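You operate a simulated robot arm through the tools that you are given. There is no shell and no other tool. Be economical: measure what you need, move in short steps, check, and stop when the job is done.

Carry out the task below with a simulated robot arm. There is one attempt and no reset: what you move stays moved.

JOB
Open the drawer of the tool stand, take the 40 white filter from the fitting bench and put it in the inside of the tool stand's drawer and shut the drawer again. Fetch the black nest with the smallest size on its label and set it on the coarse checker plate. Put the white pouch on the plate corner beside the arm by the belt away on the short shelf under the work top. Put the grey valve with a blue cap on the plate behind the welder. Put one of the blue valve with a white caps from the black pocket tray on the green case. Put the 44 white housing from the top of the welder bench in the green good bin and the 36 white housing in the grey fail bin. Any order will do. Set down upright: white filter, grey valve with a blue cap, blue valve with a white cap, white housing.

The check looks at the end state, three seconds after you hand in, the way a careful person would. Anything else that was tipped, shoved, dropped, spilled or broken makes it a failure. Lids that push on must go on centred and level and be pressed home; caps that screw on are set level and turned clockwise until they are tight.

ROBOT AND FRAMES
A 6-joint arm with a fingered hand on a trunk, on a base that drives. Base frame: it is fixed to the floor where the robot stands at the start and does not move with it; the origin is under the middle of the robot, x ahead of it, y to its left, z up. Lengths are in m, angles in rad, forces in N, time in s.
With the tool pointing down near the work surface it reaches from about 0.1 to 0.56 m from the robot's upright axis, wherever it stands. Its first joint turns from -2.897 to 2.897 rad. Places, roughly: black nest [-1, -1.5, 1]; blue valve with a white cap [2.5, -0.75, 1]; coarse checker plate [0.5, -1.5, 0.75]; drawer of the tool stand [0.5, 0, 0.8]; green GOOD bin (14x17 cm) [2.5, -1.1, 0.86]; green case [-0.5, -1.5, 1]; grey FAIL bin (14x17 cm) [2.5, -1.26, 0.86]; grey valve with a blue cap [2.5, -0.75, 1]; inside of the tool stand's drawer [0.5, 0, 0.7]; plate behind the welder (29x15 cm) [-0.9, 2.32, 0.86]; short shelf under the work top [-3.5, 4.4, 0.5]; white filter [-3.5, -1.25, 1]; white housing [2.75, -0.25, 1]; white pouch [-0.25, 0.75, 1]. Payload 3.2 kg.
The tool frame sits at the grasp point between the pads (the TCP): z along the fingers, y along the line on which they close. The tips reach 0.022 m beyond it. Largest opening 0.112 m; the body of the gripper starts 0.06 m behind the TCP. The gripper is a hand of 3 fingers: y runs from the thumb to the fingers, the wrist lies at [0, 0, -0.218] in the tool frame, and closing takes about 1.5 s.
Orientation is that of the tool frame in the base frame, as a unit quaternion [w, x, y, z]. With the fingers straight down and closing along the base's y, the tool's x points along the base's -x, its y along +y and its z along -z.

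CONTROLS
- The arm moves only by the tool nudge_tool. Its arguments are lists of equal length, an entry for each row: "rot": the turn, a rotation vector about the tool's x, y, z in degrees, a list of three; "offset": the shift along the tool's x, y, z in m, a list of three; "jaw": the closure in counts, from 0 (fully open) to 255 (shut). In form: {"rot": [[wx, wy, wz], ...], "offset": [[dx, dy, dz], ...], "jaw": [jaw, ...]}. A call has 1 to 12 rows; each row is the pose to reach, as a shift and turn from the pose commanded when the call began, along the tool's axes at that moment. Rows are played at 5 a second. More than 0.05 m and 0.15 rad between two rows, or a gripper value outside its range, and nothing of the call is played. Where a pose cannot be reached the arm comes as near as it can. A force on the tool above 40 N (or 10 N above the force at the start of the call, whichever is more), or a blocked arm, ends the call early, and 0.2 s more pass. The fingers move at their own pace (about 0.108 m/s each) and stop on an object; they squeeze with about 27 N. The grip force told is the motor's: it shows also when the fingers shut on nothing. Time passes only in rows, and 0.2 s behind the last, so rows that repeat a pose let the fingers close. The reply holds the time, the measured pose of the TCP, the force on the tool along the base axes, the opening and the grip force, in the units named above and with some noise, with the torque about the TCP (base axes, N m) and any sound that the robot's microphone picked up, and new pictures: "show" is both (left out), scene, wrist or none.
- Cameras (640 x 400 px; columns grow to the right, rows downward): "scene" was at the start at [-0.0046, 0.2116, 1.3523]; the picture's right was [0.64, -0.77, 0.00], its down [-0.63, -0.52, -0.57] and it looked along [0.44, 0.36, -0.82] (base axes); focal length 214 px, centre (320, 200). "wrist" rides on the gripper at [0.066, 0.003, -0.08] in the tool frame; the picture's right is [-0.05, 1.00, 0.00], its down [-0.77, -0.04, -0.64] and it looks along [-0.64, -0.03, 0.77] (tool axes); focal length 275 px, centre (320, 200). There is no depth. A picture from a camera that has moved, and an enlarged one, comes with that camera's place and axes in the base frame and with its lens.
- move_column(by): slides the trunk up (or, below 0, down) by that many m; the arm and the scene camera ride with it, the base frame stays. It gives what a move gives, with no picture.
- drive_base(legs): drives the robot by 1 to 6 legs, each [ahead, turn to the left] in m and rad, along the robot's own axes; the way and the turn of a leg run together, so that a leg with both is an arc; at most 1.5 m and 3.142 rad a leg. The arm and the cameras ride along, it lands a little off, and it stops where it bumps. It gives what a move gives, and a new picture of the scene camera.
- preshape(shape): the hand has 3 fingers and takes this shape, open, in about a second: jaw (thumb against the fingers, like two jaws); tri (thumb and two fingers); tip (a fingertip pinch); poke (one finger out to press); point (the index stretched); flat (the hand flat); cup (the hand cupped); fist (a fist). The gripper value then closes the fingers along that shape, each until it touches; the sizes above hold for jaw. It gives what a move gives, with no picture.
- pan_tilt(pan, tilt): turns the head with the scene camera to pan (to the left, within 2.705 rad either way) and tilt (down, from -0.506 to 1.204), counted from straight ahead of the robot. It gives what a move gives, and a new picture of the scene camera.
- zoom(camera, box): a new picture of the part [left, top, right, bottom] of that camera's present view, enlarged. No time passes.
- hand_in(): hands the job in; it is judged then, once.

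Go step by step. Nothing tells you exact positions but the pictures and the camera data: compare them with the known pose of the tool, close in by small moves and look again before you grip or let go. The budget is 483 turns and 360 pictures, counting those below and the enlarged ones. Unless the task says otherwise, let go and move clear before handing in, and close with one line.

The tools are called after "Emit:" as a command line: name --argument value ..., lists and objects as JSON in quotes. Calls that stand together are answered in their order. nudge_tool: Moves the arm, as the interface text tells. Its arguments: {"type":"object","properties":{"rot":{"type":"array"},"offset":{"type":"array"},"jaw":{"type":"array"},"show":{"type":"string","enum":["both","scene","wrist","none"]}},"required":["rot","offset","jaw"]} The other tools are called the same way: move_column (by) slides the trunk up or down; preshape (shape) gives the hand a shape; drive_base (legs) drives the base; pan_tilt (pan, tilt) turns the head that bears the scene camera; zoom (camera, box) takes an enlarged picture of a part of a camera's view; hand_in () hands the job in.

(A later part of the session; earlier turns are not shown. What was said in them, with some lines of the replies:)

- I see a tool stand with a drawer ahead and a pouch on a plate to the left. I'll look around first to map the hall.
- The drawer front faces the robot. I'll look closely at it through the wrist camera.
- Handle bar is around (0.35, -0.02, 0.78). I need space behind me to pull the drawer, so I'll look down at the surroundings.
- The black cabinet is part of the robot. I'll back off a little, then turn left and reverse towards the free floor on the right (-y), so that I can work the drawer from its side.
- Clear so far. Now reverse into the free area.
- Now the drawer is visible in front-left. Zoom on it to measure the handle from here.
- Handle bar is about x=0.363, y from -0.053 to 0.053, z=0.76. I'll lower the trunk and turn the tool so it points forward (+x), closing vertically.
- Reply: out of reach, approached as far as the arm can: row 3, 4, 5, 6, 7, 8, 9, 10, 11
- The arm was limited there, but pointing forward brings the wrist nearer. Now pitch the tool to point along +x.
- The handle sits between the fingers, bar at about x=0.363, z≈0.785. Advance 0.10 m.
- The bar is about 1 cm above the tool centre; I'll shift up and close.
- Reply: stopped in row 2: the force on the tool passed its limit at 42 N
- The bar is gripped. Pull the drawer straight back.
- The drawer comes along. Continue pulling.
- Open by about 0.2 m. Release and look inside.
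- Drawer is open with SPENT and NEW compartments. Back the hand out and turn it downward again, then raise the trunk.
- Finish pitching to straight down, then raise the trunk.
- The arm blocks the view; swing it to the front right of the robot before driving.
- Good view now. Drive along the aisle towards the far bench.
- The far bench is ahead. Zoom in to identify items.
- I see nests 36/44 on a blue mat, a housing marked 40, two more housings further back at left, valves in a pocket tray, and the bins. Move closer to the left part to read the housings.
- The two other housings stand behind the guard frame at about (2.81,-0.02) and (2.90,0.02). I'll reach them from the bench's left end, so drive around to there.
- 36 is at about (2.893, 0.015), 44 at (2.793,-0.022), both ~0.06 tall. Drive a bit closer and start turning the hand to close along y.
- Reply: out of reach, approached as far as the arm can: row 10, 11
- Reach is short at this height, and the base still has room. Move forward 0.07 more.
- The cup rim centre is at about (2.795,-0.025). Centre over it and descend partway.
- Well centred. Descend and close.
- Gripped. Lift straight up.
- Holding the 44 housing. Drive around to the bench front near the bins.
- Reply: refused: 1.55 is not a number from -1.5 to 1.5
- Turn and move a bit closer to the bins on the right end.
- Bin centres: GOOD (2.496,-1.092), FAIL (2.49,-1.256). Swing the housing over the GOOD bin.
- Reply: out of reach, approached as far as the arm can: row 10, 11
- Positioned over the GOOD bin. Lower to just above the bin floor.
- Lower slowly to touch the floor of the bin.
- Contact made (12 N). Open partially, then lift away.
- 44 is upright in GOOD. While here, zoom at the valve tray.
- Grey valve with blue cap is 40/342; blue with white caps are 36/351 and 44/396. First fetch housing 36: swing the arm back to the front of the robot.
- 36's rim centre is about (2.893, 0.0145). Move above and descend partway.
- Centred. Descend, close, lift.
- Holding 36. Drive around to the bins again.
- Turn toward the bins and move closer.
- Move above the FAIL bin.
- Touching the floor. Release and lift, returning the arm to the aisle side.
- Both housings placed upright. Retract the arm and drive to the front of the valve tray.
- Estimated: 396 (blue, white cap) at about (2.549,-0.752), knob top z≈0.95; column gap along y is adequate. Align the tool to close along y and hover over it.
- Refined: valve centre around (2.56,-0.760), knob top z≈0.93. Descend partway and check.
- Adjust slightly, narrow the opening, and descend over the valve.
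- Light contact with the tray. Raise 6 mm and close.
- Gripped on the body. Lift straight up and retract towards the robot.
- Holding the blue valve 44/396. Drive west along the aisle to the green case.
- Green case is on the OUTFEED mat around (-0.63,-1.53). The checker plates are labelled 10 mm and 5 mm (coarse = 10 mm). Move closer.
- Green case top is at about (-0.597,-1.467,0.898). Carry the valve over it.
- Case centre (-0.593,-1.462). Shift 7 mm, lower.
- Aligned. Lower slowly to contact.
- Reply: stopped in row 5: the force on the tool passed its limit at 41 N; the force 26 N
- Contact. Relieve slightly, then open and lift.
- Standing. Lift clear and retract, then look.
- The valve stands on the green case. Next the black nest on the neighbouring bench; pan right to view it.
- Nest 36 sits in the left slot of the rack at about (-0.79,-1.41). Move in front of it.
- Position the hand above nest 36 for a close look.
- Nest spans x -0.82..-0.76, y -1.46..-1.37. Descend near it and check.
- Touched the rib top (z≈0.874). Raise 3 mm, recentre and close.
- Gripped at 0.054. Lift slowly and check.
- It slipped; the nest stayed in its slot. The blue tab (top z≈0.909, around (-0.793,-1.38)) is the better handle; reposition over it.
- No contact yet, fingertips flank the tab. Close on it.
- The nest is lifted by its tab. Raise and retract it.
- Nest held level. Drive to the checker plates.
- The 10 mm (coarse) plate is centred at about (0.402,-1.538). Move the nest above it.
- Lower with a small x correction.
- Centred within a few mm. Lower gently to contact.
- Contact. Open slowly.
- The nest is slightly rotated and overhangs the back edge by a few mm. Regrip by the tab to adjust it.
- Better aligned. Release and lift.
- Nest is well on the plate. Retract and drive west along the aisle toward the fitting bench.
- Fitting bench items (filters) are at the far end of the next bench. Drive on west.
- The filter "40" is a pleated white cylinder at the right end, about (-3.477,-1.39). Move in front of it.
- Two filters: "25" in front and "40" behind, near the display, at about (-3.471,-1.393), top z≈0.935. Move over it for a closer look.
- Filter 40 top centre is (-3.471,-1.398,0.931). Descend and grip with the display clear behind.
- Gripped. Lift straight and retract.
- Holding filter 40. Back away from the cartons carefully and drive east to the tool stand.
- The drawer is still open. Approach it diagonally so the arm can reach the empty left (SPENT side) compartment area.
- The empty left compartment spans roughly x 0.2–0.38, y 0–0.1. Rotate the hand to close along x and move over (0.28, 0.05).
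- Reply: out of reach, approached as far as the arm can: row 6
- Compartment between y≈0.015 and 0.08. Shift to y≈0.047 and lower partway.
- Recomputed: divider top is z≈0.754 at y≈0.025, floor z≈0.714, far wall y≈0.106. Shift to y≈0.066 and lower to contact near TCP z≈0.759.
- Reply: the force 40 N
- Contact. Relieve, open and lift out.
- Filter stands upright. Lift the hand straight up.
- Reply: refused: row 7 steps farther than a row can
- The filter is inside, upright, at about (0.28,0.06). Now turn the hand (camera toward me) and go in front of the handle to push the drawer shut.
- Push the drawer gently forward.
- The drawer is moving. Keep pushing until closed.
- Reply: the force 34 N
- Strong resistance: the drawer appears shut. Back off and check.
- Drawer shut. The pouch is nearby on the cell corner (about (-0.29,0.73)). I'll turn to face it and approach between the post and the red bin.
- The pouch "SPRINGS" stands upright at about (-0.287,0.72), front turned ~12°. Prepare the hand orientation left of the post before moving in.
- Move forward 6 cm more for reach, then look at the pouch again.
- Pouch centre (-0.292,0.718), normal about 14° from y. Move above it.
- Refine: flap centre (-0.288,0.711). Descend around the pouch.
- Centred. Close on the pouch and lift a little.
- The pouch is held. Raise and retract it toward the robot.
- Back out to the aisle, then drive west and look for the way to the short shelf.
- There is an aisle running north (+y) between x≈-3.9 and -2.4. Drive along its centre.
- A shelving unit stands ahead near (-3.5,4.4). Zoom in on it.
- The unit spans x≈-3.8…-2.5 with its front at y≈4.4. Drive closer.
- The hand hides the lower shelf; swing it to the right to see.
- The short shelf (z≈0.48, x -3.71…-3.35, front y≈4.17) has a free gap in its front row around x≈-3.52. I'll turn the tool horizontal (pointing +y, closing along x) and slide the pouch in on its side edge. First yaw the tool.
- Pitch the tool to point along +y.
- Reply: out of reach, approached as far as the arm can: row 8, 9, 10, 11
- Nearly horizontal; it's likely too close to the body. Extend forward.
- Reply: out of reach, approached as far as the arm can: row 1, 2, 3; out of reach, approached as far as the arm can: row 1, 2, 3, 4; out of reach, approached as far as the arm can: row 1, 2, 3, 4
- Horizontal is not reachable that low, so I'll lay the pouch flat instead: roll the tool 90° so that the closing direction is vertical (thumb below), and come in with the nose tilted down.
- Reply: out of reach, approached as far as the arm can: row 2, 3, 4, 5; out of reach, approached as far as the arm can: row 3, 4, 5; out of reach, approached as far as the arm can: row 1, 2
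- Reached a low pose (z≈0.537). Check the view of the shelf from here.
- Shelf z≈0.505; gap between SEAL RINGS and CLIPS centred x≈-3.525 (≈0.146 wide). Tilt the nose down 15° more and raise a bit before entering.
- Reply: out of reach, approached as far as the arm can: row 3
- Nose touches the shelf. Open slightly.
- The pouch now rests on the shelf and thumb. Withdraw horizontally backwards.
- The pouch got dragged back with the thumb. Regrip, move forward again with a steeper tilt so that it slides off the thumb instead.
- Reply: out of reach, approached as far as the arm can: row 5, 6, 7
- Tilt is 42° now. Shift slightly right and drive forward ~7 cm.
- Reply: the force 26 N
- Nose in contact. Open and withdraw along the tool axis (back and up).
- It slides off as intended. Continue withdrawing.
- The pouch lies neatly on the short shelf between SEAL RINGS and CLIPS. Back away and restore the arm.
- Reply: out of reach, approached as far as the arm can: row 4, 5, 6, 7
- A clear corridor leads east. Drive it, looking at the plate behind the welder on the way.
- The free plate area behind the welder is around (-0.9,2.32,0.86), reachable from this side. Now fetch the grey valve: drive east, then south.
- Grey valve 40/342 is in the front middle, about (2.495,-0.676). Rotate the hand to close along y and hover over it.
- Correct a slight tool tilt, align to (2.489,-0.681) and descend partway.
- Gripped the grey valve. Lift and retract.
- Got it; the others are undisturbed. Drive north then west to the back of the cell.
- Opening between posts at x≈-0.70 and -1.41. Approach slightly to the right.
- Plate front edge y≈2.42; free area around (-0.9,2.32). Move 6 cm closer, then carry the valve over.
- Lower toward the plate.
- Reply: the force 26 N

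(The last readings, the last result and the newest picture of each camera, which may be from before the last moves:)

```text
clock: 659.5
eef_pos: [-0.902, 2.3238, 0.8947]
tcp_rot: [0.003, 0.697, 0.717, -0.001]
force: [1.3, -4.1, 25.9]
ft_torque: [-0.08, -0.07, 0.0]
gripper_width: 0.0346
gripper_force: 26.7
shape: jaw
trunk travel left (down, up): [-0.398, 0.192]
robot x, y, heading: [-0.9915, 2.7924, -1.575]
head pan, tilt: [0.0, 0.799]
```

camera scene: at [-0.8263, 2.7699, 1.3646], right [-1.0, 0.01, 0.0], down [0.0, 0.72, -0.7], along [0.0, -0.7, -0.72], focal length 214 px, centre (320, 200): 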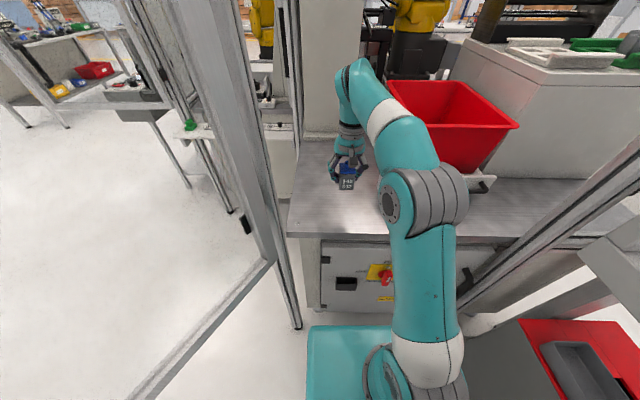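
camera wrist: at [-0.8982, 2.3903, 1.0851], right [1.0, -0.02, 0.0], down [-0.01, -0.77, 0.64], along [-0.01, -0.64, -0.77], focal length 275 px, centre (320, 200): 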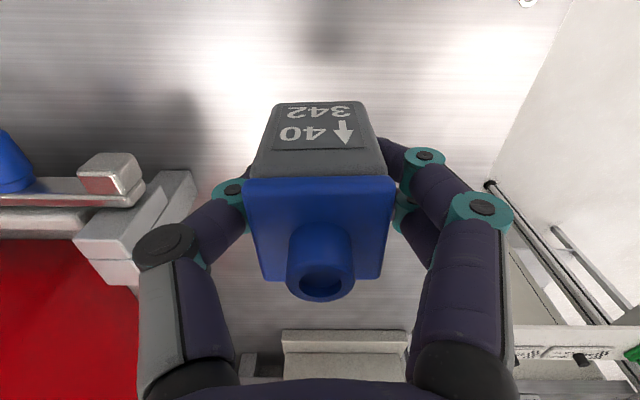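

Contact. Relieve, open and lift.

Emit:
nudge_tool --rot '[[0, 0, 0], [0, 0, 0], [0, 0, 0], [0, 0, 0], [0, 0, 0], [0, 0, 0], [0, 0, 0], [0, 0, 0], [0, 0, 0], [0, 0, 0], [0, 0, 0]]' --offset '[[0, 0, -0.002], [0, 0, -0.002], [0, 0, -0.002], [0, 0, -0.002], [0, 0, -0.002], [0, 0, -0.03], [0, 0, -0.07], [0, 0, -0.11], [0, 0, -0.15], [0.04, 0, -0.18], [0.08, 0, -0.2]]' --jaw '[255, 210, 160, 120, 80, 60, 60, 60, 60, 60, 60]' --show "both"

Emit:
zoom --camera "scene" --box '[280, 120, 440, 240]'

```text
clock: 662.0
eef_pos: [-0.9052, 2.4062, 1.0911]
tcp_rot: [0.0, 0.696, 0.718, 0.0]
force: [-0.5, 0.0, -0.2]
ft_torque: [0.01, 0.01, -0.03]
gripper_width: 0.0854
gripper_force: 0.0
shape: jaw
trunk travel left (down, up): [-0.398, 0.192]
robot x, y, heading: [-0.9943, 2.7929, -1.576]
head pan, tilt: [0.0, 0.799]
camera scene: at [-0.8266, 2.7707, 1.3646], right [-1.0, 0.01, 0.0], down [0.0, 0.72, -0.7], along [0.0, -0.7, -0.72], focal length 214 px, centre (320, 200)
camera wrist: at [-0.9039, 2.4726, 1.1713], right [1.0, -0.02, 0.0], down [-0.01, -0.77, 0.64], along [-0.01, -0.64, -0.77], focal length 275 px, centre (320, 200)
```

scene: 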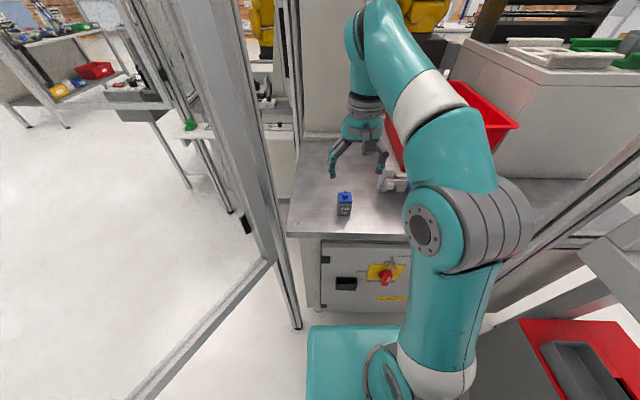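
wrist: 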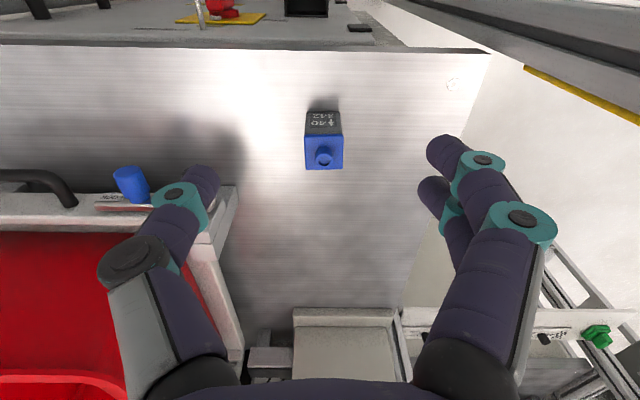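

```text
3.33 times, centred on (360, 180) of scene
camera zoom: at [-0.8266, 2.7707, 1.3646], right [-1.0, 0.01, 0.0], down [0.0, 0.72, -0.7], along [0.0, -0.7, -0.72], focal length 715 px, centre (187, 267)
```

zoom: 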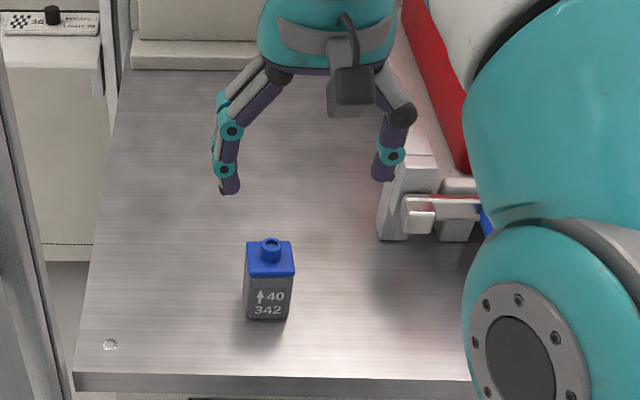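

The grey valve stands upright on the plate. Move the robot clear and hand in.

Emit:
drive_base --legs '[[-0.4, 0]]'

Emit:
hand_in

```text
clock: 664.4
eef_pos: [-0.9022, 2.8019, 1.09]
tcp_rot: [0.0, 0.695, 0.719, 0.0]
force: [1.4, 1.1, -0.8]
ft_torque: [-0.02, 0.01, -0.01]
gripper_width: 0.0856
gripper_force: 0.1
shape: jaw
trunk travel left (down, up): [-0.398, 0.192]
robot x, y, heading: [-0.9892, 3.1862, -1.571]
head pan, tilt: [0.0, 0.799]
camera scene: at [-0.8252, 3.1664, 1.3646], right [-1.0, 0.0, 0.0], down [0.0, 0.72, -0.7], along [0.0, -0.7, -0.72], focal length 214 px, centre (320, 200)
```

scene: 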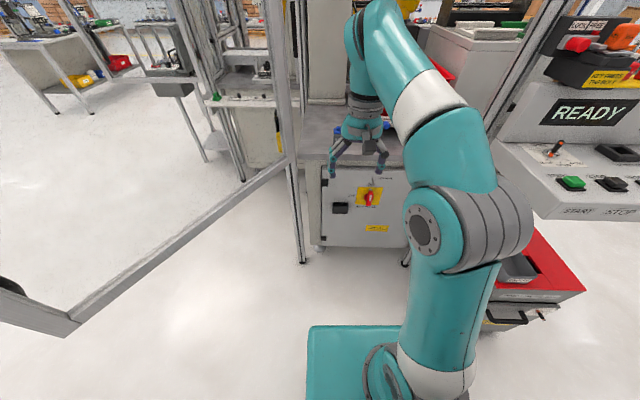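

```text
The job is handed in.
```

All six items are in their places and the drawer is shut; two things to know: the pouch lies flat on the short shelf (the arm could not set it down standing there), and I did not reopen the drawer to check that the filter, in the SPENT side, stayed upright.
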